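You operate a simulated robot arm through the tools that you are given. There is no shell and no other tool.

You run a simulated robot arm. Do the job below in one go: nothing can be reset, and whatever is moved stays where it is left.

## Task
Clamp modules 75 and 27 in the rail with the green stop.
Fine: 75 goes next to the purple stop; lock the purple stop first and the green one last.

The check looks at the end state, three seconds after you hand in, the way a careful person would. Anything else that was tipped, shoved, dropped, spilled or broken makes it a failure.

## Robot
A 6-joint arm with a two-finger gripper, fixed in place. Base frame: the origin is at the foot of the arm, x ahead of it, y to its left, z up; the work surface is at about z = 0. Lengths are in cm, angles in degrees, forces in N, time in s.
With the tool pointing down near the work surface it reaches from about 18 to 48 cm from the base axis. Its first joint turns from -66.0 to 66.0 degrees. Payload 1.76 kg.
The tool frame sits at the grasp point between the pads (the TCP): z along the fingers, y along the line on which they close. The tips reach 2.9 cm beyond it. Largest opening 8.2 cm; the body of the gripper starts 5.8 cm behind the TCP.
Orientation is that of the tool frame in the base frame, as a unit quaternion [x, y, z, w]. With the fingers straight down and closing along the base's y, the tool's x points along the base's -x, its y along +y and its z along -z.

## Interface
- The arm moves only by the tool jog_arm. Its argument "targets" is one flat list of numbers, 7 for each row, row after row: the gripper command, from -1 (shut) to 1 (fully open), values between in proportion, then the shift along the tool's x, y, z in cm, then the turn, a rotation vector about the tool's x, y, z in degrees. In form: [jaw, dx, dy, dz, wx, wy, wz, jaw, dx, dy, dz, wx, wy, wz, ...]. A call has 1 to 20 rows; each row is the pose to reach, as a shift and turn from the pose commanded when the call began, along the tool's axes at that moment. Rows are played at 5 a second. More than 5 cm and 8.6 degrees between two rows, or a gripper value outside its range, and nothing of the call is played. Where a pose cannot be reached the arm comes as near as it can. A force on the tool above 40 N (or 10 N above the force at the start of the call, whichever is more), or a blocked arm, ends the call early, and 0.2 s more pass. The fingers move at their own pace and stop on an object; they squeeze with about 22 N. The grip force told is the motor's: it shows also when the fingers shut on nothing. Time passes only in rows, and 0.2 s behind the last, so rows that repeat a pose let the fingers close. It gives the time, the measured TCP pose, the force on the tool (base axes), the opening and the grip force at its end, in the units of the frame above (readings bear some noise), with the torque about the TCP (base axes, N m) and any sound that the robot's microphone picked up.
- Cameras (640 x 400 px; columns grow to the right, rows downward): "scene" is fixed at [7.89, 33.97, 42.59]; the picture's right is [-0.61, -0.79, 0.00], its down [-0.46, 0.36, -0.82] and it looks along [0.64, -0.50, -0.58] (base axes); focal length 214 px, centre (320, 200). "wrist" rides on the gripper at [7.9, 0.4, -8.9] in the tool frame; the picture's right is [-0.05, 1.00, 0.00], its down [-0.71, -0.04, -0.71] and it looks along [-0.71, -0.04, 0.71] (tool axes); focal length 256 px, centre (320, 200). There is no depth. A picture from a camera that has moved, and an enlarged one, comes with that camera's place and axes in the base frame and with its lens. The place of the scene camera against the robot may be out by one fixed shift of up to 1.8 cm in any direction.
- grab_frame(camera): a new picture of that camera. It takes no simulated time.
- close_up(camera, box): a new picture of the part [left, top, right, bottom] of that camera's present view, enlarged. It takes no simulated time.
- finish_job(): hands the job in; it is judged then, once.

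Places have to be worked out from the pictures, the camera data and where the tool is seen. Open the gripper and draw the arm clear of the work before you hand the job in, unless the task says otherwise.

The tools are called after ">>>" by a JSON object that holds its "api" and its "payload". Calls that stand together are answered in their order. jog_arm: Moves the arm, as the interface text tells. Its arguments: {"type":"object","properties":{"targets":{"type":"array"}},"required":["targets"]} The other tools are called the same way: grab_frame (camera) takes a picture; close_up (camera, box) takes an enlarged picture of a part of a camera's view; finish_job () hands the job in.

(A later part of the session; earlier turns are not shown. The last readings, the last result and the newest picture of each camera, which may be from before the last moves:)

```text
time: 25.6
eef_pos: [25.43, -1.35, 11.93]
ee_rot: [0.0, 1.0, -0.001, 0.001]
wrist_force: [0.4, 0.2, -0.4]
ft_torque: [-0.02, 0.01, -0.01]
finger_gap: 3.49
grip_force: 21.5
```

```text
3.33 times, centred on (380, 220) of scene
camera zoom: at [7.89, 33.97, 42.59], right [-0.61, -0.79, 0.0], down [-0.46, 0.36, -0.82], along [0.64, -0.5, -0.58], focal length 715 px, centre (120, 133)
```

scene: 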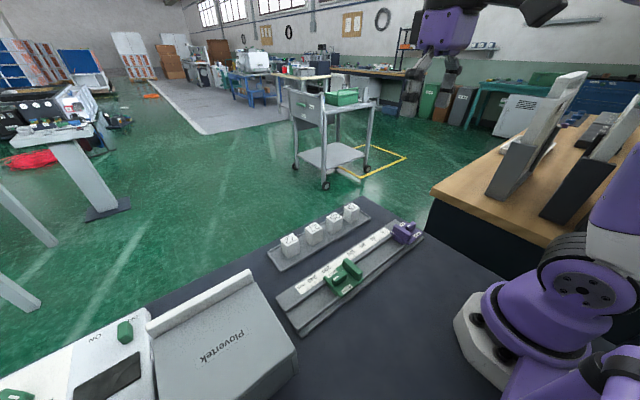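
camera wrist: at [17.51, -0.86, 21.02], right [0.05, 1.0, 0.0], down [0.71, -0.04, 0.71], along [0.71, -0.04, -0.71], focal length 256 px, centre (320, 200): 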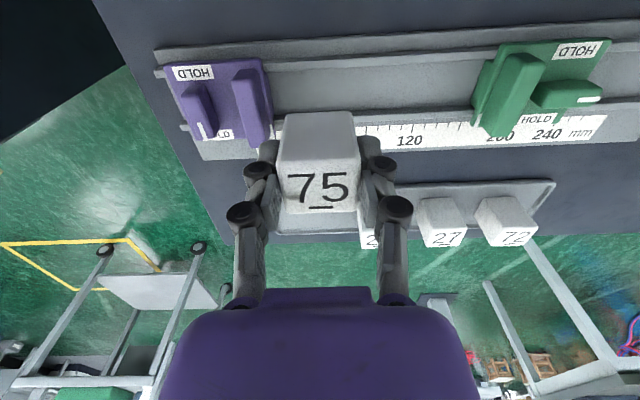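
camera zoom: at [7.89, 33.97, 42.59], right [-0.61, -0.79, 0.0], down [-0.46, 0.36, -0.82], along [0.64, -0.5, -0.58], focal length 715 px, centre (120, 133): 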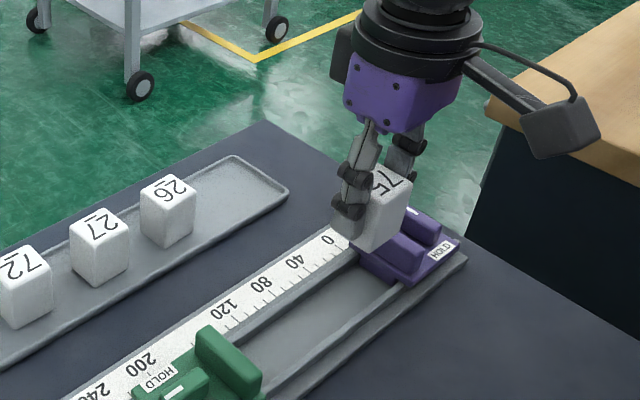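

I need the channel edges precisely, so I'm zooming on the open rail right beside the module and on the module's lower part.

>>> {"api": "close_up", "payload": {"camera": "wrist", "box": [360, 30, 440, 130]}}

>>> {"api": "close_up", "payload": {"camera": "wrist", "box": [270, 40, 370, 130]}}

```text
4.00 times, centred on (400, 80) of wrist
camera zoom: at [17.51, -0.86, 21.02], right [0.05, 1.0, 0.0], down [0.71, -0.04, 0.71], along [0.71, -0.04, -0.71], focal length 1024 px, centre (0, 680)
```

zoom: 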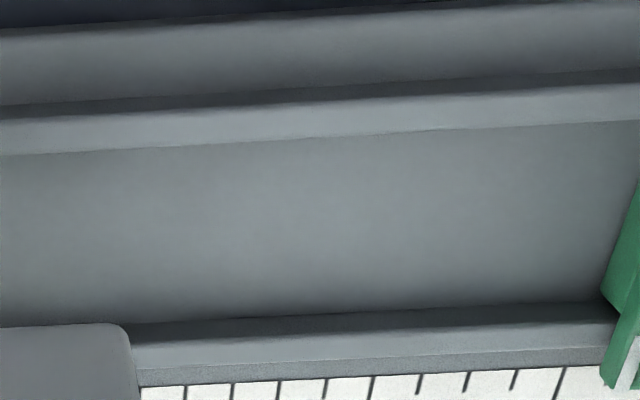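

```text
4.44 times, centred on (320, 85) of wrist
camera zoom: at [17.51, -0.86, 21.02], right [0.05, 1.0, 0.0], down [0.71, -0.04, 0.71], along [0.71, -0.04, -0.71], focal length 1138 px, centre (320, 711)
```

zoom: 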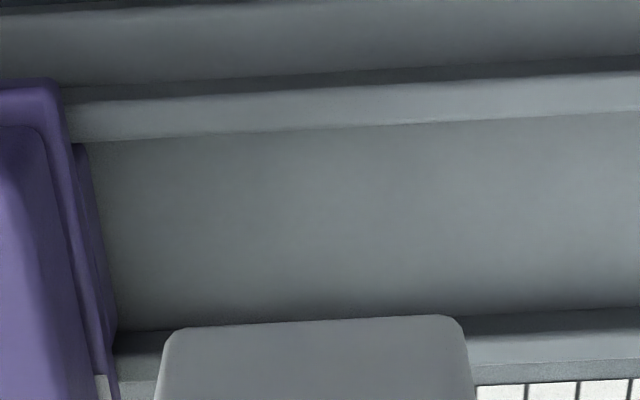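

The channel centre works out at x≈25.55 with a width of about 3.6. I'm shifting +0.12 in x, lowering until the module's bottom hovers just above the lips, and checking the alignment.

>>> {"api": "jog_arm", "payload": {"targets": [-1, -0.12, 0, 2, 0, 0, 0, -1, -0.12, 0, 4, 0, 0, 0, -1, -0.12, 0, 5.7, 0, 0, 0, -1, -0.12, 0, 5.7, 0, 0, 0, -1, -0.12, 0, 5.7, 0, 0, 0]}}

>>> {"api": "grab_frame", "payload": {"camera": "wrist"}}

>>> {"api": "close_up", "payload": {"camera": "wrist", "box": [260, 80, 390, 220]}}

>>> {"api": "close_up", "payload": {"camera": "scene", "box": [350, 210, 420, 270]}}

```text
time: 26.8
eef_pos: [25.42, -1.69, 6.18]
ee_rot: [0.0, 1.0, 0.0, 0.0]
wrist_force: [1.1, 0.4, -1.5]
ft_torque: [0.0, 0.01, 0.0]
finger_gap: 3.52
grip_force: 21.8
```

```text
taken
camera wrist: at [17.52, -1.05, 15.22], right [0.05, 1.0, 0.0], down [0.71, -0.04, 0.71], along [0.71, -0.04, -0.71], focal length 256 px, centre (320, 200)
```

wrist: 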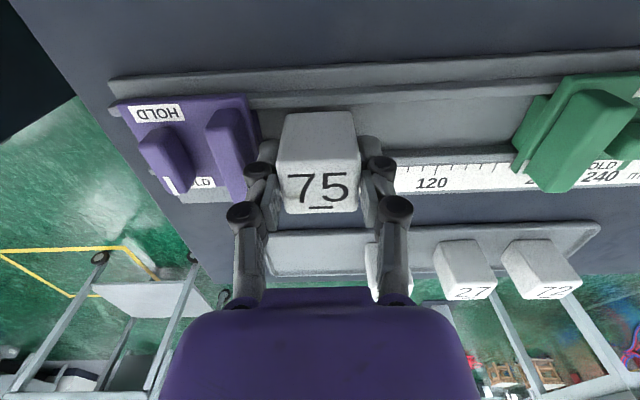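

```text
2.86 times, centred on (325, 150) of wrist
camera zoom: at [17.52, -1.05, 15.22], right [0.05, 1.0, 0.0], down [0.71, -0.04, 0.71], along [0.71, -0.04, -0.71], focal length 731 px, centre (306, 343)
```

zoom: 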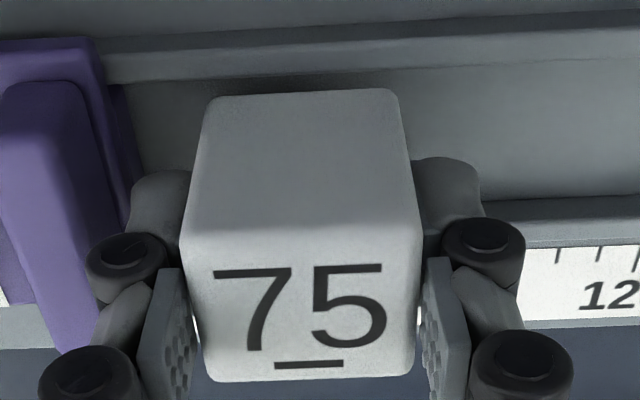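

```text
6.67 times, centred on (385, 240) of scene
camera zoom: at [7.89, 33.97, 42.59], right [-0.61, -0.79, 0.0], down [-0.46, 0.36, -0.82], along [0.64, -0.5, -0.58], focal length 1430 px, centre (-113, -67)
```

zoom: 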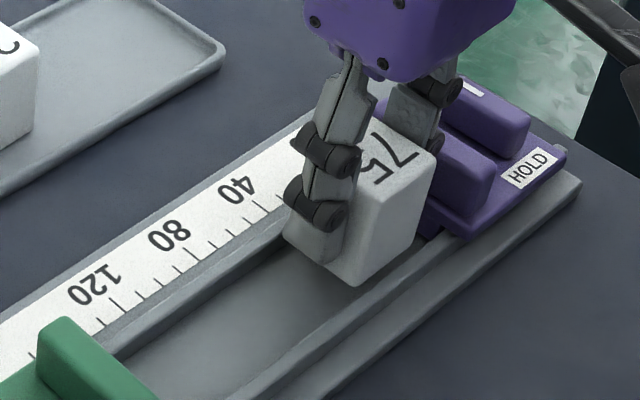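

The block edges line up inside the lips within about 0.1 cm. I'm lowering it slowly into the channel, watching the force.

>>> {"api": "jog_arm", "payload": {"targets": [-1, -0.04, 0.05, 0.3, 0, 0, 0, -1, -0.04, 0.05, 0.5, 0, 0, 0, -1, -0.04, 0.05, 0.7, 0, 0, 0, -1, -0.04, 0.05, 0.85, 0, 0, 0, -1, -0.04, 0.05, 1.0, 0, 0, 0, -1, -0.04, 0.05, 1.1, 0, 0, 0, -1, -0.04, 0.05, 1.1, 0, 0, 0]}}

>>> {"api": "close_up", "payload": {"camera": "wrist", "box": [260, 80, 390, 220]}}

>>> {"api": "close_up", "payload": {"camera": "scene", "box": [350, 210, 420, 270]}}

```text
time: 28.4
eef_pos: [25.67, -1.56, 5.12]
ee_rot: [0.0, 1.0, 0.0, 0.0]
wrist_force: [-0.2, -0.1, -1.0]
ft_torque: [-0.02, -0.02, 0.01]
finger_gap: 3.5
grip_force: 21.5
```

```text
2.86 times, centred on (325, 150) of wrist
camera zoom: at [17.74, -1.07, 14.19], right [0.05, 1.0, 0.0], down [0.71, -0.04, 0.71], along [0.71, -0.04, -0.71], focal length 731 px, centre (306, 343)
```

zoom: 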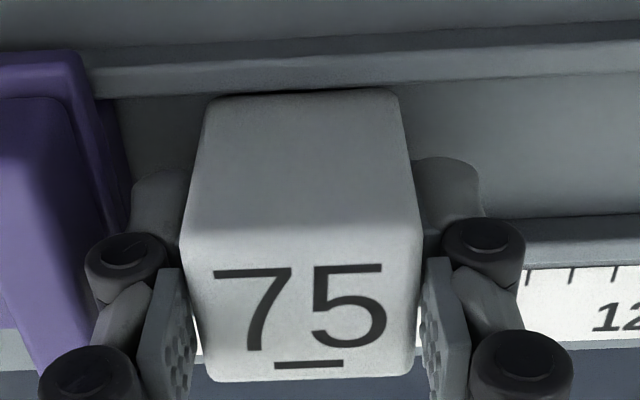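

```text
6.67 times, centred on (385, 240) of scene
camera zoom: at [7.89, 33.97, 42.59], right [-0.61, -0.79, 0.0], down [-0.46, 0.36, -0.82], along [0.64, -0.5, -0.58], focal length 1430 px, centre (-113, -67)
```

zoom: 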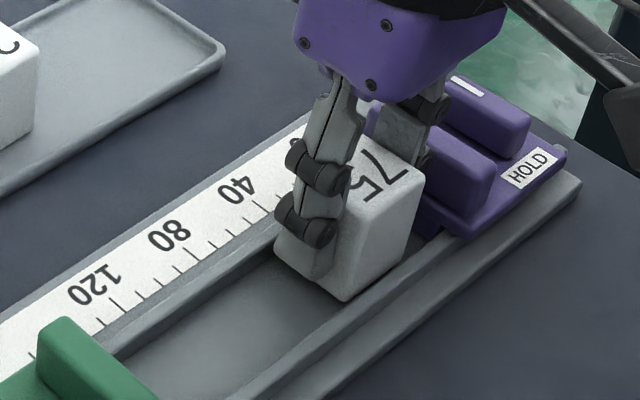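

No contact yet. I'm zooming in on the near lip/block edge and the far lip to check the x alignment before going lower.

>>> {"api": "close_up", "payload": {"camera": "wrist", "box": [280, 80, 350, 130]}}

>>> {"api": "close_up", "payload": {"camera": "wrist", "box": [385, 80, 465, 190]}}

>>> {"api": "close_up", "payload": {"camera": "scene", "box": [370, 225, 410, 260]}}

```text
8.00 times, centred on (315, 105) of wrist
camera zoom: at [17.74, -1.07, 14.19], right [0.05, 1.0, 0.0], down [0.71, -0.04, 0.71], along [0.71, -0.04, -0.71], focal length 2048 px, centre (360, 960)
```

zoom: 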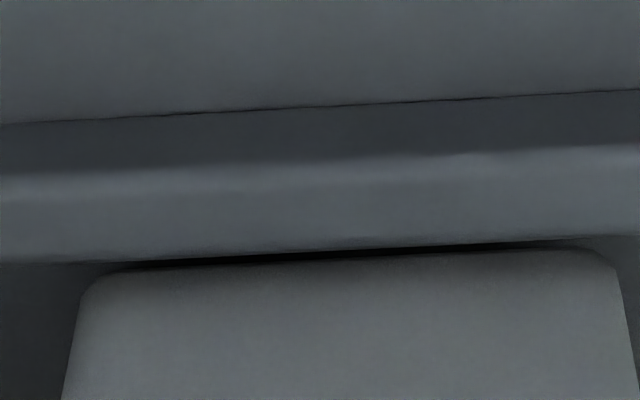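

```text
3.64 times, centred on (425, 135) of wrist
camera zoom: at [17.74, -1.07, 14.19], right [0.05, 1.0, 0.0], down [0.71, -0.04, 0.71], along [0.71, -0.04, -0.71], focal length 931 px, centre (-62, 436)
```

zoom: 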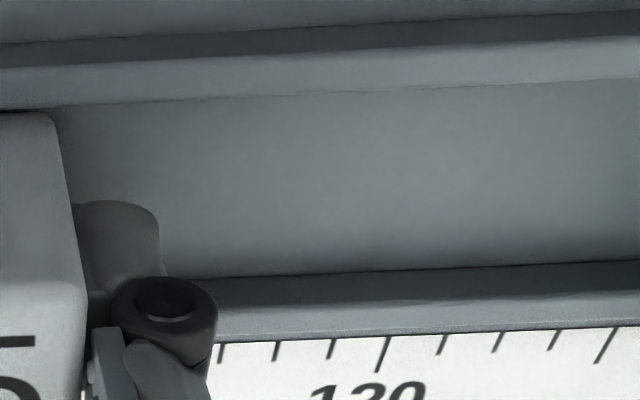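

```text
11.43 times, centred on (390, 242) of scene
camera zoom: at [7.89, 33.97, 42.59], right [-0.61, -0.79, 0.0], down [-0.46, 0.36, -0.82], along [0.64, -0.5, -0.58], focal length 2451 px, centre (-480, -286)
```

zoom: 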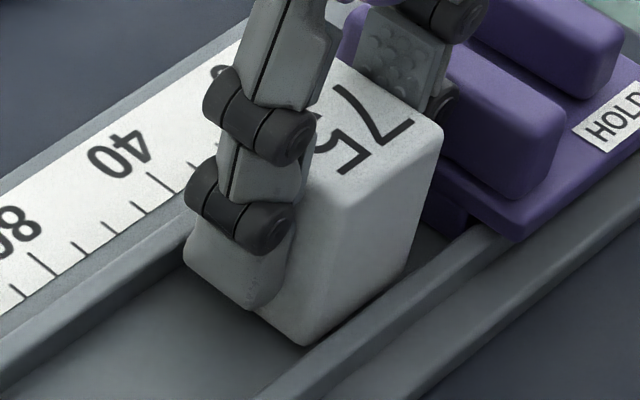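

The block is centred between the lips and its bottom is already just below lip height. About 0.6 cm remains to the floor, so I'm continuing slowly.

>>> {"api": "jog_arm", "payload": {"targets": [-1, 0, 0, 0.15, 0, 0, 0, -1, 0, 0, 0.3, 0, 0, 0, -1, 0, 0, 0.4, 0, 0, 0, -1, 0, 0, 0.45, 0, 0, 0, -1, 0, 0, 0.45, 0, 0, 0]}}

```text
time: 29.6
eef_pos: [25.75, -1.53, 4.7]
ee_rot: [0.0, 1.0, 0.0, 0.001]
wrist_force: [2.7, 5.8, 14.7]
ft_torque: [0.18, -0.1, 0.02]
finger_gap: 3.51
grip_force: 21.8
```

There is 14.7 N upward, so it has touched something. I'm checking whether that's the floor and not a lip.

>>> {"api": "close_up", "payload": {"camera": "wrist", "box": [260, 80, 390, 220]}}

>>> {"api": "close_up", "payload": {"camera": "scene", "box": [365, 220, 415, 265]}}

```text
2.86 times, centred on (325, 150) of wrist
camera zoom: at [17.7, -1.14, 13.7], right [0.05, 1.0, 0.0], down [0.7, -0.04, 0.71], along [0.71, -0.04, -0.7], focal length 731 px, centre (306, 343)
```

zoom: 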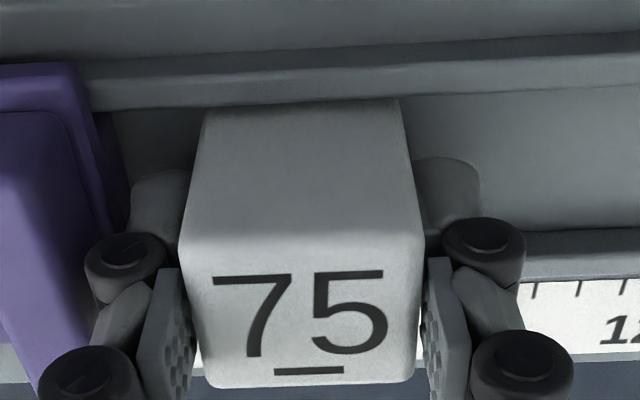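

```text
8.89 times, centred on (390, 242) of scene
camera zoom: at [7.89, 33.97, 42.59], right [-0.61, -0.79, 0.0], down [-0.46, 0.36, -0.82], along [0.64, -0.5, -0.58], focal length 1906 px, centre (-302, -178)
```

zoom: 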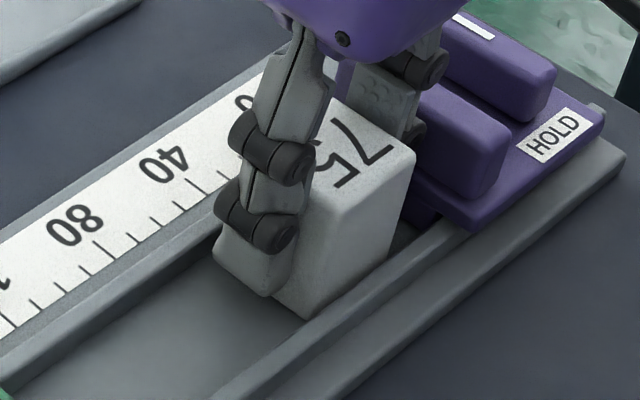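

The module is down between the lips on the channel floor. I'm opening only a little (the fence is close) and lifting straight up.

>>> {"api": "jog_arm", "payload": {"targets": [0.02, 0, 0, -0.05, 0, 0, 0, 0.02, 0, 0, -0.05, 0, 0, 0, 0.02, 0, 0, -0.05, 0, 0, 0, 0.02, 0, 0, -2, 0, 0, 0, 0.02, 0, 0, -5, 0, 0, 0, 0.02, 0, 0, -9, 0, 0, 0, 0.02, 0, 0, -9, 0, 0, 0]}}

>>> {"api": "close_up", "payload": {"camera": "wrist", "box": [220, 20, 420, 180]}}

>>> {"api": "close_up", "payload": {"camera": "scene", "box": [350, 200, 430, 270]}}

```text
time: 31.2
eef_pos: [25.87, -1.33, 13.96]
ee_rot: [0.0, 1.0, -0.001, 0.0]
wrist_force: [-0.4, 0.4, -0.3]
ft_torque: [-0.01, -0.04, -0.04]
finger_gap: 4.19
grip_force: 0.0
```

```text
2.50 times, centred on (320, 100) of wrist
camera zoom: at [17.91, -0.96, 22.97], right [0.05, 1.0, 0.0], down [0.71, -0.04, 0.71], along [0.71, -0.04, -0.71], focal length 640 px, centre (320, 450)
```

zoom: 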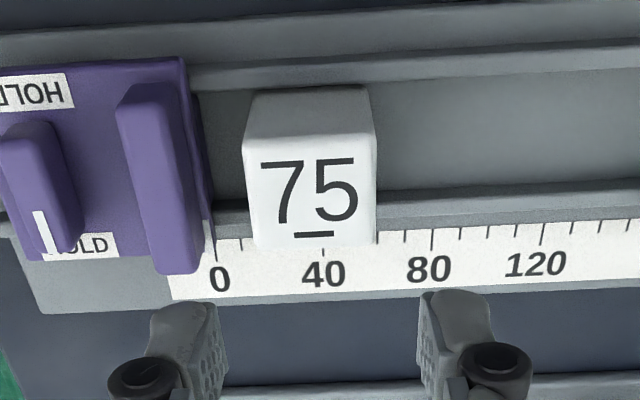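

```text
5.71 times, centred on (390, 235) of scene
camera zoom: at [7.89, 33.97, 42.59], right [-0.61, -0.79, 0.0], down [-0.46, 0.36, -0.82], along [0.64, -0.5, -0.58], focal length 1226 px, centre (-80, 0)
```

zoom: 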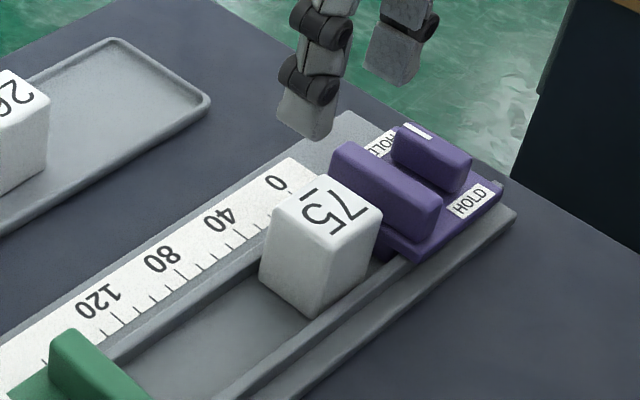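

Module 75 stands upright in the channel. Next I'm moving above module 27 at about (39.9, 11.05) with the jaw opened to 6 cm.

>>> {"api": "jog_arm", "payload": {"targets": [0.46, -2.8, 2.5, 0, 0, 0, 0, 0.46, -5.6, 5, 0, 0, 0, 0, 0.46, -8.4, 7.5, 1, 0, 0, 0, 0.46, -11.2, 10, 2, 0, 0, 0, 0.46, -14, 12.4, 3, 0, 0, 0, 0.46, -14, 12.4, 3, 0, 0, 0, 0.46, -14, 12.4, 3, 0, 0, 0]}}

>>> {"api": "close_up", "payload": {"camera": "wrist", "box": [220, 50, 420, 190]}}

```text
time: 32.8
eef_pos: [39.73, 10.95, 10.97]
ee_rot: [0.001, 1.0, 0.001, 0.001]
wrist_force: [0.2, 1.0, 0.5]
ft_torque: [-0.01, -0.04, 0.0]
finger_gap: 5.98
grip_force: 0.0
```

```text
2.86 times, centred on (320, 120) of wrist
camera zoom: at [31.79, 11.35, 20.07], right [0.05, 1.0, 0.0], down [0.71, -0.04, 0.71], along [0.71, -0.04, -0.71], focal length 731 px, centre (320, 429)
```

zoom: 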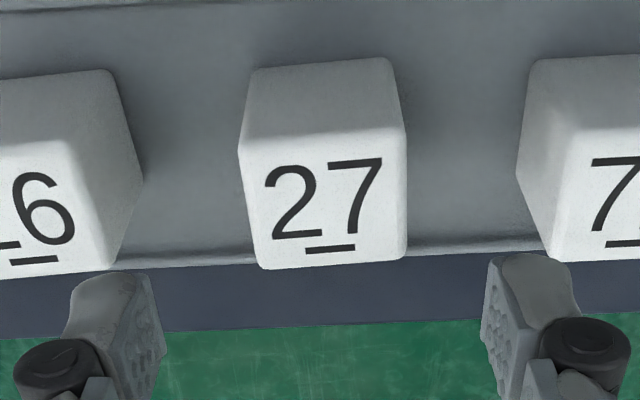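

Module 27's centre is at about (39.8, 11.1). I'm making a small correction, descending and closing.

>>> {"api": "jog_arm", "payload": {"targets": [0.3, -0.07, 0.12, 2.2, 0, 0, 0, 0.3, -0.07, 0.12, 4.4, 0, 0, 0, 0.3, -0.07, 0.12, 6.5, 0, 0, 0, 0.3, -0.07, 0.12, 6.5, 0, 0, 0, -1, -0.07, 0.12, 6.5, 0, 0, 0, -1, -0.07, 0.12, 6.5, 0, 0, 0, -1, -0.07, 0.12, 6.5, 0, 0, 0, -1, -0.07, 0.12, 6.5, 0, 0, 0]}}

>>> {"api": "jog_arm", "payload": {"targets": [-1, 0, 0, -1, 0, 0, 0, -1, 0, 0, -4, 0, 0, 0, -1, 0, 0, -7.5, 0, 0, 0, -1, 0, 0, -7.5, 0, 0, 0, -1, 0, 0, -7.5, 0, 0, 0]}}

>>> {"api": "close_up", "payload": {"camera": "wrist", "box": [250, 90, 390, 230]}}

>>> {"api": "close_up", "payload": {"camera": "scene", "box": [230, 120, 430, 300]}}

```text
time: 34.6
eef_pos: [39.58, 11.04, 4.37]
ee_rot: [0.0, 1.0, 0.0, -0.001]
wrist_force: [0.6, 0.1, 1.0]
ft_torque: [0.03, 0.01, 0.01]
finger_gap: 3.53
grip_force: 22.0
```

```text
time: 35.8
eef_pos: [39.82, 10.76, 11.76]
ee_rot: [0.0, 1.0, 0.0, 0.001]
wrist_force: [-0.3, -0.8, -0.4]
ft_torque: [0.02, 0.02, -0.02]
finger_gap: 3.5
grip_force: 21.8
```

```text
2.86 times, centred on (320, 160) of wrist
camera zoom: at [31.89, 11.12, 20.81], right [0.05, 1.0, 0.0], down [0.71, -0.04, 0.71], along [0.71, -0.04, -0.71], focal length 731 px, centre (320, 314)
```

zoom: 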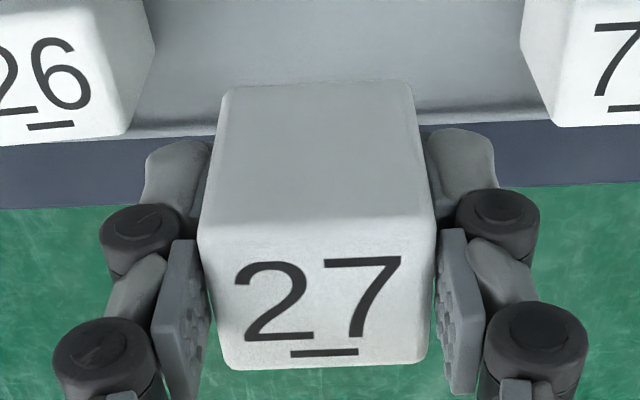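

```text
2.22 times, centred on (330, 210) of scene
camera zoom: at [7.89, 33.97, 42.59], right [-0.61, -0.79, 0.0], down [-0.46, 0.36, -0.82], along [0.64, -0.5, -0.58], focal length 477 px, centre (298, 178)
```

zoom: 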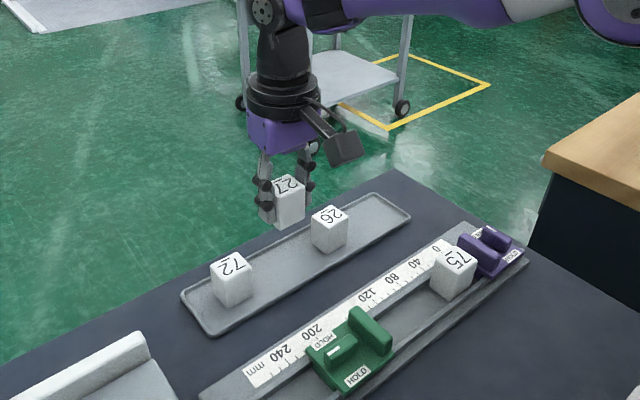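

Module 27 is held, but sits about 0.4 cm further out in the hand (towards +x) than 75 did. I'm carrying it to the channel with that offset compensated, 5.5 cm along +y from where 75 was set.

>>> {"api": "jog_arm", "payload": {"targets": [-1, 3.6, -1.75, 0, 0, 0, 0, -1, 7.2, -3.5, 0, 0, 0, 0, -1, 10.8, -5.3, 0, 0, 0, 0, -1, 14.47, -7.02, 0, 0, 0, 0, -1, 14.47, -7.02, 0, 0, 0, 0, -1, 14.47, -7.02, 3, 0, 0, 0, -1, 14.47, -7.02, 6, 0, 0, 0, -1, 14.47, -7.02, 6, 0, 0, 0, -1, 14.47, -7.02, 6, 0, 0, 0]}}

>>> {"api": "close_up", "payload": {"camera": "wrist", "box": [280, 80, 350, 130]}}

>>> {"api": "close_up", "payload": {"camera": "wrist", "box": [230, 60, 470, 220]}}

>>> {"api": "close_up", "payload": {"camera": "scene", "box": [330, 200, 430, 290]}}

```text
time: 37.8
eef_pos: [25.24, 4.01, 5.76]
ee_rot: [-0.001, 1.0, 0.0, 0.0]
wrist_force: [-0.6, 0.0, -0.7]
ft_torque: [-0.04, 0.02, 0.0]
finger_gap: 3.5
grip_force: 22.2
```

```text
8.00 times, centred on (315, 105) of wrist
camera zoom: at [17.4, 4.45, 14.81], right [0.05, 1.0, 0.0], down [0.71, -0.04, 0.71], along [0.71, -0.04, -0.71], focal length 2048 px, centre (360, 960)
```

zoom: 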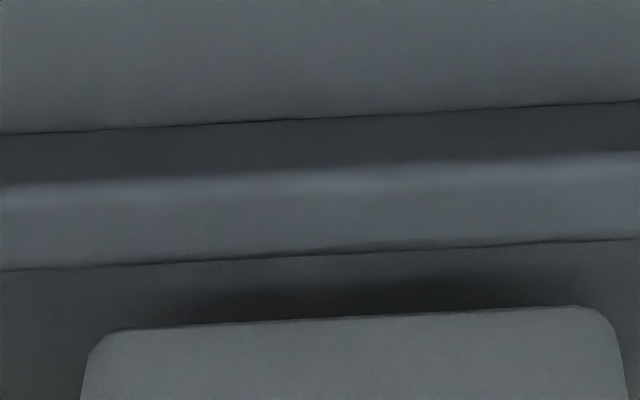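

```text
2.50 times, centred on (350, 140) of wrist
camera zoom: at [17.4, 4.45, 14.81], right [0.05, 1.0, 0.0], down [0.71, -0.04, 0.71], along [0.71, -0.04, -0.71], focal length 640 px, centre (245, 350)
```

zoom: 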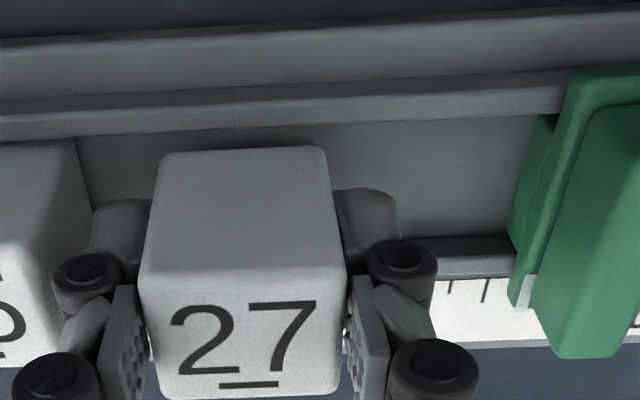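

```text
4.44 times, centred on (380, 245) of scene
camera zoom: at [7.89, 33.97, 42.59], right [-0.61, -0.79, 0.0], down [-0.46, 0.36, -0.82], along [0.64, -0.5, -0.58], focal length 953 px, centre (53, 0)
```

zoom: 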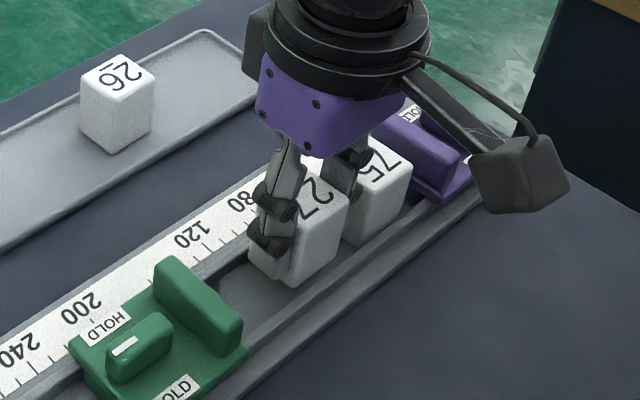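

It's roughly aligned, with an estimated gap to the near lip of 0.1–0.2. I'm lowering to lip level to check before insertion.

>>> {"api": "jog_arm", "payload": {"targets": [-1, 0, 0, 0.25, 0, 0, 0, -1, 0, 0, 0.5, 0, 0, 0, -1, 0, 0, 0.5, 0, 0, 0, -1, 0, 0, 0.5, 0, 0, 0]}}

>>> {"api": "close_up", "payload": {"camera": "wrist", "box": [280, 80, 350, 130]}}

>>> {"api": "close_up", "payload": {"camera": "scene", "box": [370, 225, 410, 260]}}

>>> {"api": "close_up", "payload": {"camera": "wrist", "box": [385, 80, 465, 190]}}

```text
time: 38.8
eef_pos: [25.25, 3.91, 5.23]
ee_rot: [-0.001, 1.0, 0.0, 0.0]
wrist_force: [-0.6, 0.4, -0.3]
ft_torque: [0.02, 0.02, 0.01]
finger_gap: 3.5
grip_force: 22.1
```

```text
8.00 times, centred on (315, 105) of wrist
camera zoom: at [17.26, 4.45, 14.28], right [0.05, 1.0, 0.0], down [0.71, -0.04, 0.71], along [0.71, -0.04, -0.71], focal length 2048 px, centre (360, 960)
```

zoom: 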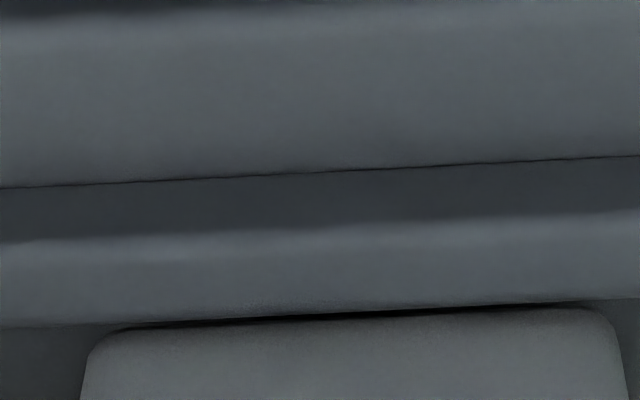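

```text
11.43 times, centred on (390, 242) of scene
camera zoom: at [7.89, 33.97, 42.59], right [-0.61, -0.79, 0.0], down [-0.46, 0.36, -0.82], along [0.64, -0.5, -0.58], focal length 2451 px, centre (-480, -286)
```

zoom: 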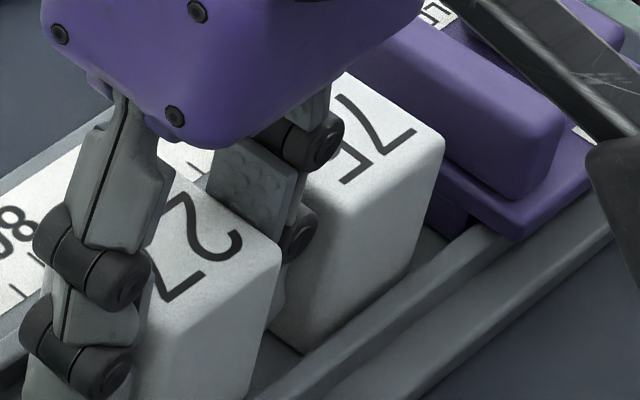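

```text
3.64 times, centred on (425, 135) of wrist
camera zoom: at [17.26, 4.45, 14.28], right [0.05, 1.0, 0.0], down [0.71, -0.04, 0.71], along [0.71, -0.04, -0.71], focal length 931 px, centre (-62, 436)
```

zoom: 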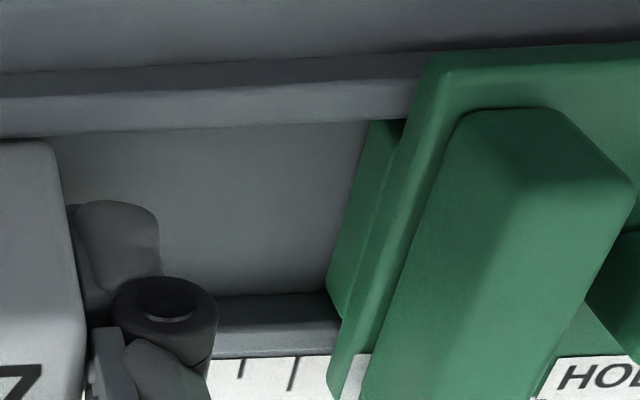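

The view suggests the block may be slightly near the front lip. I'm nudging +0.08 in x and descending in small steps; floor contact is expected after about 0.7 cm.

>>> {"api": "jog_arm", "payload": {"targets": [-1, -0.08, 0, 0, 0, 0, 0, -1, -0.08, 0, 0.15, 0, 0, 0, -1, -0.08, 0, 0.3, 0, 0, 0, -1, -0.08, 0, 0.4, 0, 0, 0, -1, -0.08, 0, 0.4, 0, 0, 0]}}

>>> {"api": "close_up", "payload": {"camera": "wrist", "box": [280, 80, 350, 130]}}

```text
time: 40.0
eef_pos: [25.37, 3.92, 4.82]
ee_rot: [0.0, 1.0, -0.001, 0.001]
wrist_force: [-0.4, 1.9, 3.9]
ft_torque: [0.04, 0.04, 0.0]
finger_gap: 3.5
grip_force: 22.1
```

```text
8.00 times, centred on (315, 105) of wrist
camera zoom: at [17.37, 4.32, 13.8], right [0.05, 1.0, 0.0], down [0.7, -0.04, 0.71], along [0.71, -0.04, -0.71], focal length 2048 px, centre (360, 960)
```

zoom: 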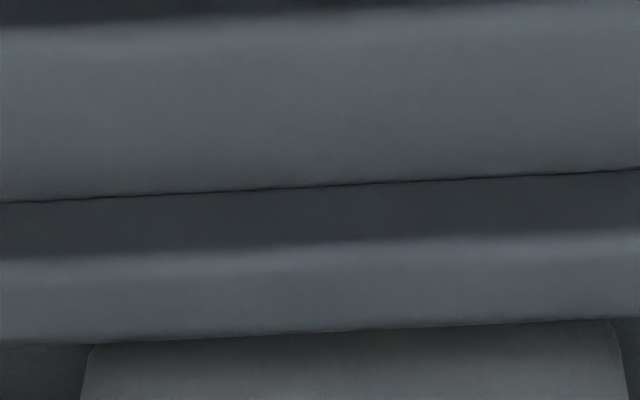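

The bottom has passed inside the lip, with 3.9 N of light contact. I'm going a bit further to confirm it's seated on the floor.

>>> {"api": "jog_arm", "payload": {"targets": [-1, 0, 0, 0.1, 0, 0, 0, -1, 0, 0, 0.1, 0, 0, 0]}}

>>> {"api": "close_up", "payload": {"camera": "scene", "box": [355, 220, 415, 270]}}

>>> {"api": "close_up", "payload": {"camera": "wrist", "box": [230, 60, 470, 220]}}

```text
time: 40.6
eef_pos: [25.27, 3.85, 4.64]
ee_rot: [0.0, 1.0, 0.0, 0.001]
wrist_force: [-0.6, 0.3, 15.4]
ft_torque: [0.02, 0.03, 0.01]
finger_gap: 3.51
grip_force: 22.4
```

```text
8.00 times, centred on (385, 245) of scene
camera zoom: at [7.89, 33.97, 42.59], right [-0.61, -0.79, 0.0], down [-0.46, 0.36, -0.82], along [0.64, -0.5, -0.58], focal length 1716 px, centre (-200, -160)
```

zoom: 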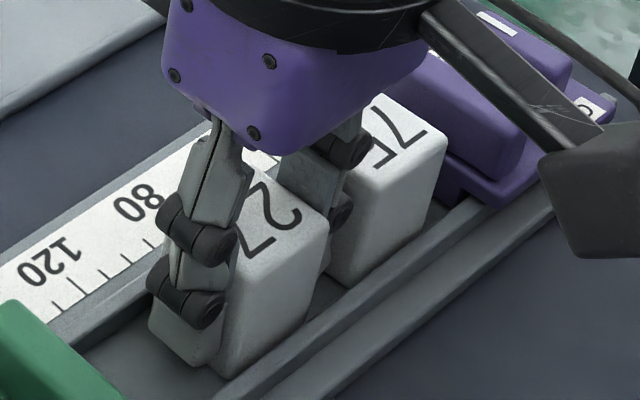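

```text
2.50 times, centred on (350, 140) of wrist
camera zoom: at [17.38, 4.33, 13.7], right [0.05, 1.0, 0.0], down [0.7, -0.04, 0.71], along [0.71, -0.04, -0.71], focal length 640 px, centre (245, 350)
```

zoom: 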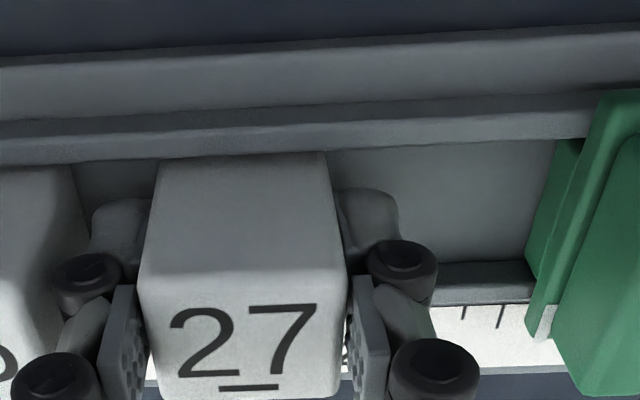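

Module 27 is seated. I'm opening slightly, lifting, closing the jaw, and moving above the rail behind the green stop at y≈19.

>>> {"api": "jog_arm", "payload": {"targets": [0.02, 0, 0, -0.05, 0, 0, 0, 0.02, 0, 0, -0.05, 0, 0, 0, 0.02, 0, 0, -0.05, 0, 0, 0, 0.02, 0, 0, -2, 0, 0, 0, 0.02, 0, 0, -5, 0, 0, 0, 0.02, 0, 0, -9, 0, 0, 0, -1, -0.1, 4, -9, 0, 0, 0, -1, -0.2, 8, -9, 0, 0, 0, -1, -0.3, 12, -9, 0, 0, 0, -1, -0.3, 15.3, -9, 0, 0, 0, -1, -0.3, 15.3, -9, 0, 0, 0, -1, -0.3, 15.3, -9, 0, 0, 0]}}

>>> {"api": "grab_frame", "payload": {"camera": "wrist"}}

>>> {"api": "close_up", "payload": {"camera": "scene", "box": [270, 180, 430, 320]}}

```text
time: 43.2
eef_pos: [25.63, 19.59, 13.55]
ee_rot: [0.001, 1.0, 0.0, 0.001]
wrist_force: [0.4, 0.1, 0.1]
ft_torque: [0.02, 0.0, 0.0]
finger_gap: 0.02
grip_force: 22.1
```

```text
taken
camera wrist: at [17.65, 20.15, 22.59], right [0.05, 1.0, 0.0], down [0.71, -0.04, 0.71], along [0.71, -0.04, -0.71], focal length 256 px, centre (320, 200)
```

wrist: 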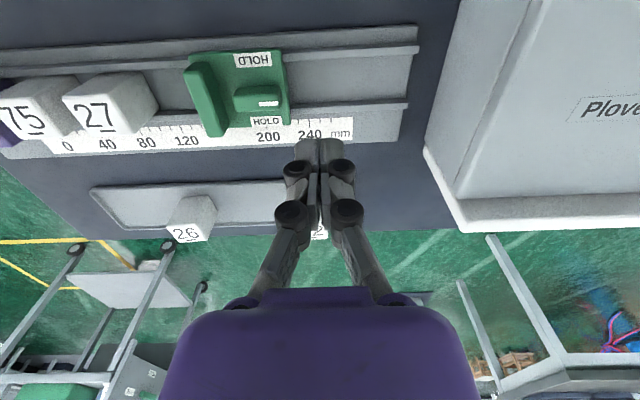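

```text
2.86 times, centred on (350, 250) of scene
camera zoom: at [7.89, 33.97, 42.59], right [-0.61, -0.79, 0.0], down [-0.46, 0.36, -0.82], along [0.64, -0.5, -0.58], focal length 613 px, centre (234, 57)
```

zoom: 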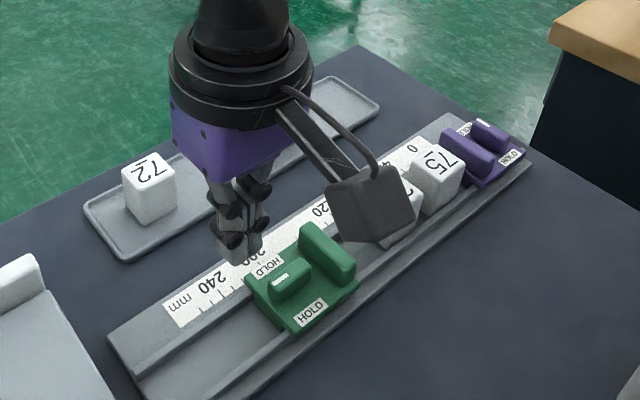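

The gripper is closed and clear behind the green stop, whose back edge is at y≈17. I'm lowering the tips into the channel and pushing the stop along −y partway (to about y_tcp 14).

>>> {"api": "jog_arm", "payload": {"targets": [-1, 0, 0, 3, 0, 0, 0, -1, 0, 0, 6, 0, 0, 0, -1, 0, 0, 8, 0, 0, 0, -1, 0, 0, 8.85, 0, 0, 0, -1, 0, 0, 8.85, 0, 0, 0, -1, 0, -0.6, 8.85, 0, 0, 0, -1, 0, -1.2, 8.85, 0, 0, 0, -1, 0, -1.7, 8.85, 0, 0, 0, -1, 0, -2.2, 8.85, 0, 0, 0, -1, 0, -2.7, 8.85, 0, 0, 0, -1, 0, -3.2, 8.85, 0, 0, 0, -1, 0, -3.7, 8.85, 0, 0, 0, -1, 0, -4.2, 8.85, 0, 0, 0]}}

>>> {"api": "grab_frame", "payload": {"camera": "wrist"}}

>>> {"api": "close_up", "payload": {"camera": "scene", "box": [290, 190, 430, 310]}}

```text
time: 46.0
eef_pos: [25.72, 15.01, 4.74]
ee_rot: [-0.001, 1.0, 0.0, 0.001]
wrist_force: [-1.1, 0.2, 0.3]
ft_torque: [-0.01, 0.02, 0.03]
finger_gap: 0.04
grip_force: 21.5
```

```text
taken
camera wrist: at [17.73, 15.44, 13.91], right [0.05, 1.0, 0.0], down [0.71, -0.04, 0.71], along [0.71, -0.04, -0.71], focal length 256 px, centre (320, 200)
```

wrist: 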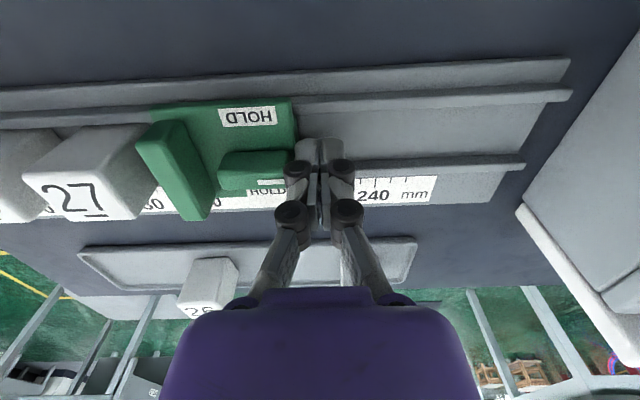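

```text
3.33 times, centred on (360, 250) of scene
camera zoom: at [7.89, 33.97, 42.59], right [-0.61, -0.79, 0.0], down [-0.46, 0.36, -0.82], along [0.64, -0.5, -0.58], focal length 715 px, centre (187, 33)
```

zoom: 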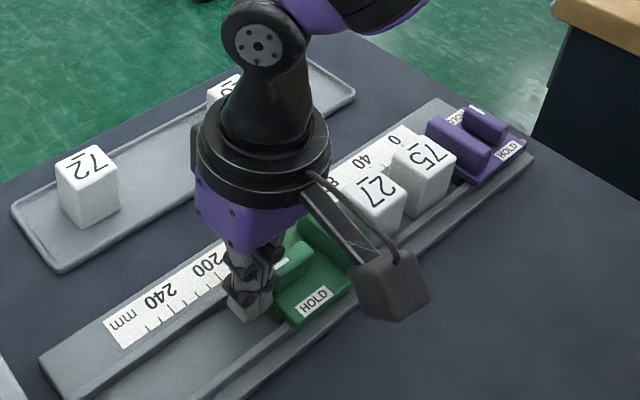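

The stop slides with almost no force. I'm continuing the push slowly so the modules close up against the purple stop.

>>> {"api": "jog_arm", "payload": {"targets": [-1, 0, -0.4, 0, 0, 0, 0, -1, 0, -0.8, 0, 0, 0, 0, -1, 0, -1.2, 0, 0, 0, 0, -1, 0, -1.6, 0, 0, 0, 0, -1, 0, -2.0, 0, 0, 0, 0, -1, 0, -2.4, 0, 0, 0, 0, -1, 0, -2.8, 0, 0, 0, 0, -1, 0, -3.2, 0, 0, 0, 0, -1, 0, -3.5, 0, 0, 0, 0, -1, 0, -3.8, 0, 0, 0, 0, -1, 0, -4.0, 0, 0, 0, 0, -1, 0, -4.2, 0, 0, 0, 0]}}

>>> {"api": "close_up", "payload": {"camera": "wrist", "box": [0, 60, 340, 240]}}

>>> {"api": "close_up", "payload": {"camera": "scene", "box": [320, 190, 430, 290]}}

```text
time: 48.6
eef_pos: [25.69, 10.92, 4.7]
ee_rot: [0.0, 1.0, 0.0, 0.0]
wrist_force: [1.2, 0.7, 0.5]
ft_torque: [0.02, 0.0, 0.02]
finger_gap: 0.0
grip_force: 21.9
```

```text
1.88 times, centred on (170, 150) of wrist
camera zoom: at [17.73, 11.32, 13.84], right [0.05, 1.0, 0.0], down [0.7, -0.04, 0.71], along [0.71, -0.04, -0.71], focal length 482 px, centre (602, 294)
```

zoom: 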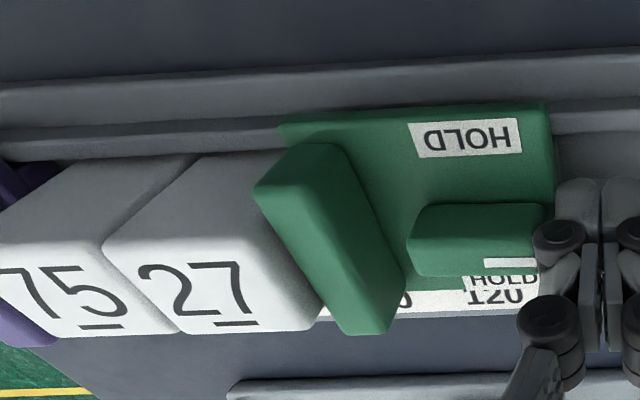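

```text
4.00 times, centred on (375, 240) of scene
camera zoom: at [7.89, 33.97, 42.59], right [-0.61, -0.79, 0.0], down [-0.46, 0.36, -0.82], along [0.64, -0.5, -0.58], focal length 858 px, centre (100, 40)
```

zoom: 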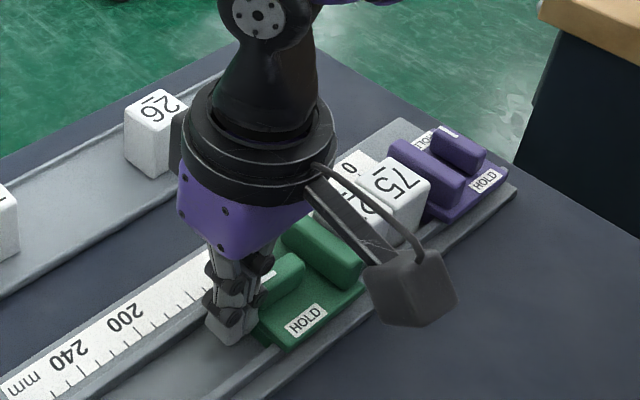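

27 has met 75 and the stack is closing on the purple fence. I'm finishing with 0.1 cm steps until the force rises.

>>> {"api": "jog_arm", "payload": {"targets": [-1, 0, -0.1, 0, 0, 0, 0, -1, 0, -0.2, 0, 0, 0, 0, -1, 0, -0.3, 0, 0, 0, 0, -1, 0, -0.4, 0, 0, 0, 0, -1, 0, -0.5, 0, 0, 0, 0, -1, 0, -0.6, 0, 0, 0, 0, -1, 0, -0.7, 0, 0, 0, 0, -1, 0, -0.8, 0, 0, 0, 0, -1, 0, -0.9, 0, 0, 0, 0, -1, 0, -1.0, 0, 0, 0, 0]}}

>>> {"api": "close_up", "payload": {"camera": "wrist", "box": [0, 60, 340, 240]}}

>>> {"api": "close_up", "payload": {"camera": "scene", "box": [360, 200, 430, 260]}}

```text
time: 50.8
eef_pos: [25.5, 9.83, 4.77]
ee_rot: [-0.002, 1.0, 0.001, 0.001]
wrist_force: [-3.3, 10.1, 3.0]
ft_torque: [0.04, 0.01, -0.08]
finger_gap: 0.0
grip_force: 21.8
```

```text
1.88 times, centred on (170, 150) of wrist
camera zoom: at [17.65, 10.26, 13.89], right [0.05, 1.0, 0.0], down [0.71, -0.04, 0.71], along [0.71, -0.03, -0.71], focal length 482 px, centre (602, 294)
```

zoom: 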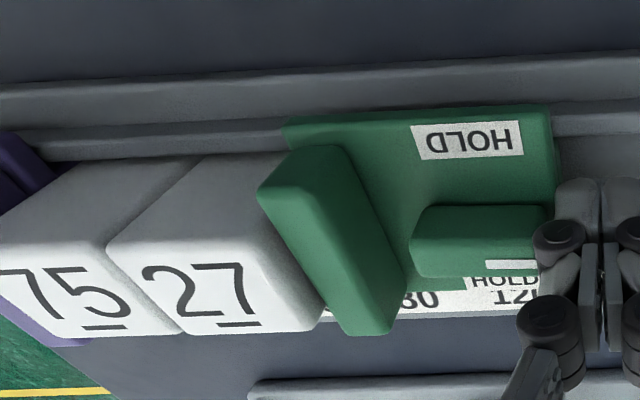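

```text
6.67 times, centred on (395, 230) of scene
camera zoom: at [7.89, 33.97, 42.59], right [-0.61, -0.79, 0.0], down [-0.46, 0.36, -0.82], along [0.64, -0.5, -0.58], focal length 1430 px, centre (-180, 0)
```

zoom: 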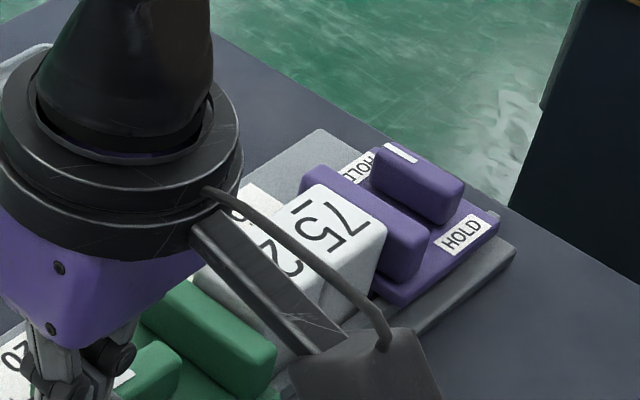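

There is 10 N of resistance, so the stack is closed up. I'll press slightly more to seat it, then back off, lift clear and inspect.

>>> {"api": "jog_arm", "payload": {"targets": [-1, 0, -0.1, 0, 0, 0, 0, -1, 0, -0.1, 0, 0, 0, 0, -1, 0, 0.3, 0, 0, 0, 0, -1, 0, 0.8, 0, 0, 0, 0, -1, 0, 0.8, -3, 0, 0, 0, -1, 0, 0.8, -6, 0, 0, 0, -1, 0, 0.8, -9.5, 0, 0, 0, -1, 0, 0.8, -9.5, 0, 0, 0, -1, 0, 0.8, -9.5, 0, 0, 0]}}

>>> {"api": "grab_frame", "payload": {"camera": "wrist"}}

>>> {"api": "close_up", "payload": {"camera": "wrist", "box": [100, 40, 320, 180]}}

>>> {"api": "close_up", "payload": {"camera": "scene", "box": [330, 200, 430, 290]}}

```text
time: 52.8
eef_pos: [25.24, 10.53, 14.09]
ee_rot: [0.0, 1.0, 0.0, 0.0]
wrist_force: [-0.2, 0.2, -0.3]
ft_torque: [-0.03, 0.01, -0.01]
finger_gap: 0.0
grip_force: 21.7
```

```text
taken
camera wrist: at [17.34, 11.0, 23.13], right [0.05, 1.0, 0.0], down [0.71, -0.04, 0.71], along [0.71, -0.04, -0.71], focal length 256 px, centre (320, 200)
```

wrist: 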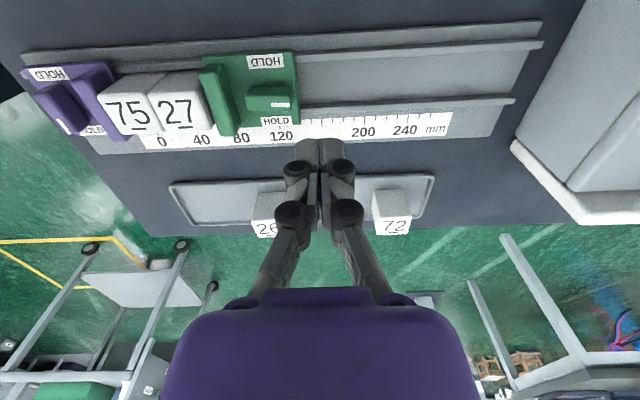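

```text
2.86 times, centred on (210, 110) of wrist
camera zoom: at [17.34, 11.0, 23.13], right [0.05, 1.0, 0.0], down [0.71, -0.04, 0.71], along [0.71, -0.04, -0.71], focal length 731 px, centre (634, 457)
```

zoom: 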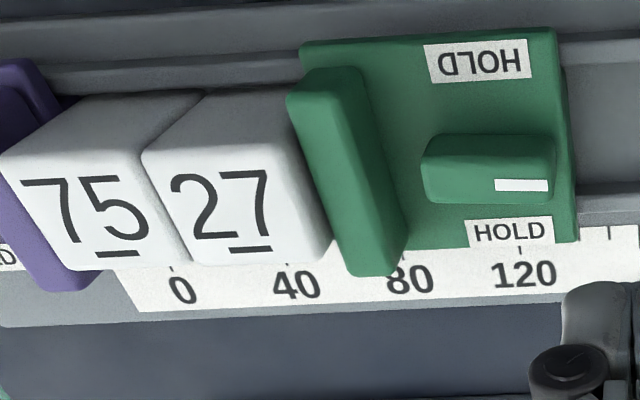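

```text
4.44 times, centred on (380, 245) of scene
camera zoom: at [7.89, 33.97, 42.59], right [-0.61, -0.79, 0.0], down [-0.46, 0.36, -0.82], along [0.64, -0.5, -0.58], focal length 953 px, centre (53, 0)
```

zoom: 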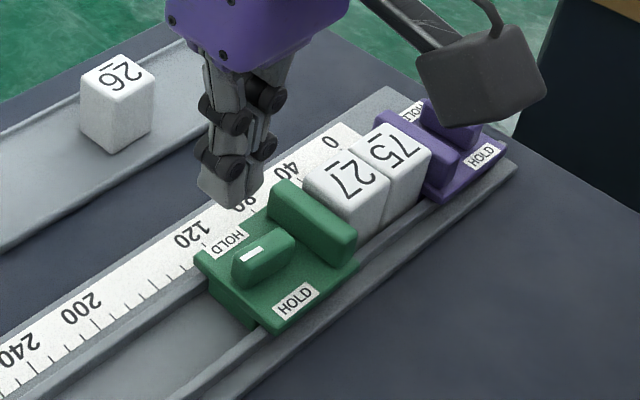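

75 and 27 are closed up tight between the purple and green stops. The green pivot is at about (25.5, 6.8). I'm moving above it while turning 90° so the fingers straddle the lever.

>>> {"api": "jog_arm", "payload": {"targets": [-0.3, -0.02, -0.34, 0.3, 0, 0, 8.18, -0.3, -0.04, -0.68, 0.6, 0, 0, 16.36, -0.3, -0.07, -1.03, 0.9, 0, 0, 24.55, -0.3, -0.09, -1.37, 1.2, 0, 0, 32.73, -0.3, -0.11, -1.7, 1.5, 0, 0, 40.91, -0.3, -0.13, -2.05, 1.8, 0, 0, 49.09, -0.3, -0.15, -2.4, 2.1, 0, 0, 57.27, -0.3, -0.17, -2.73, 2.4, 0, 0, 65.45, -0.3, -0.2, -3.08, 2.7, 0, 0, 73.64, -0.3, -0.22, -3.42, 3, 0, 0, 81.82, -0.3, -0.24, -3.76, 3.3, 0, 0, 90, -0.3, -0.24, -3.76, 5.2, 0, 0, 90, -0.3, -0.24, -3.76, 5.2, 0, 0, 90, -0.3, -0.24, -3.76, 5.2, 0, 0, 90]}}

>>> {"api": "close_up", "payload": {"camera": "wrist", "box": [250, 30, 390, 190]}}

>>> {"api": "close_up", "payload": {"camera": "scene", "box": [330, 200, 430, 290]}}

```text
time: 55.8
eef_pos: [25.81, 6.94, 9.19]
ee_rot: [0.707, 0.707, 0.0, 0.0]
wrist_force: [0.1, -0.5, 1.0]
ft_torque: [0.03, 0.0, -0.02]
finger_gap: 2.87
grip_force: 0.1
```

```text
2.50 times, centred on (320, 110) of wrist
camera zoom: at [26.27, 14.94, 18.28], right [1.0, -0.05, 0.0], down [-0.04, -0.71, 0.71], along [-0.04, -0.71, -0.71], focal length 640 px, centre (320, 425)
```

zoom: 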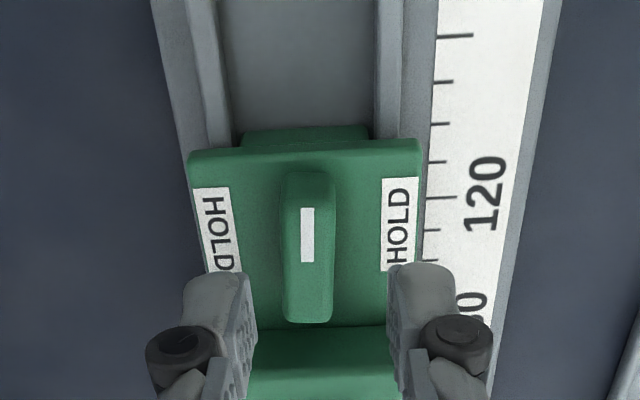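

```text
4.44 times, centred on (380, 245) of scene
camera zoom: at [7.89, 33.97, 42.59], right [-0.61, -0.79, 0.0], down [-0.46, 0.36, -0.82], along [0.64, -0.5, -0.58], focal length 953 px, centre (53, 0)
```

zoom: 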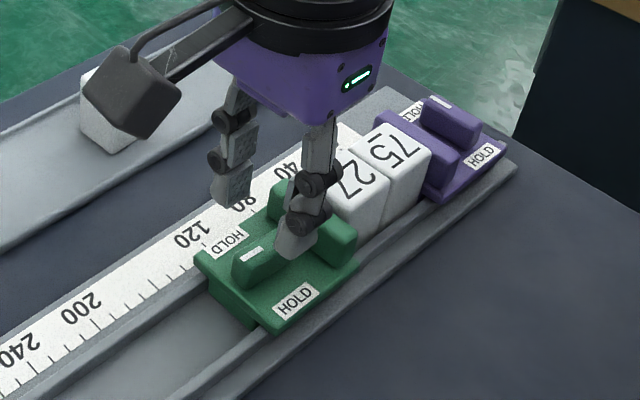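

The green lever sits about 0.26 cm off in tool y, and its pivot is about 0.15 cm toward −y. I'm correcting and descending so that the tips straddle it, jaw still open.

>>> {"api": "jog_arm", "payload": {"targets": [-0.3, -0.2, -0.26, 1.2, 0, 0, 0, -0.3, -0.2, -0.26, 2.7, 0, 0, 0, -0.3, -0.2, -0.26, 2.7, 0, 0, 0, -0.3, -0.2, -0.26, 2.7, 0, 0, 0]}}

>>> {"api": "close_up", "payload": {"camera": "wrist", "box": [250, 30, 390, 190]}}

```text
time: 56.8
eef_pos: [25.71, 6.56, 6.47]
ee_rot: [0.707, 0.707, -0.001, 0.0]
wrist_force: [-0.4, 0.1, 0.1]
ft_torque: [0.01, 0.0, -0.04]
finger_gap: 2.85
grip_force: 0.1
```

```text
2.50 times, centred on (320, 110) of wrist
camera zoom: at [26.14, 14.63, 15.49], right [1.0, -0.05, 0.0], down [-0.04, -0.71, 0.71], along [-0.04, -0.71, -0.71], focal length 640 px, centre (320, 425)
```

zoom: 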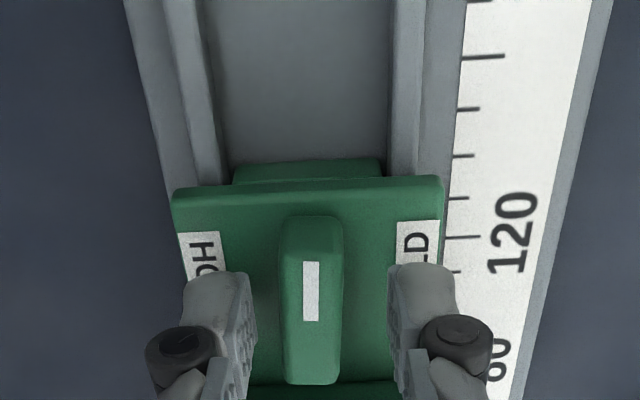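

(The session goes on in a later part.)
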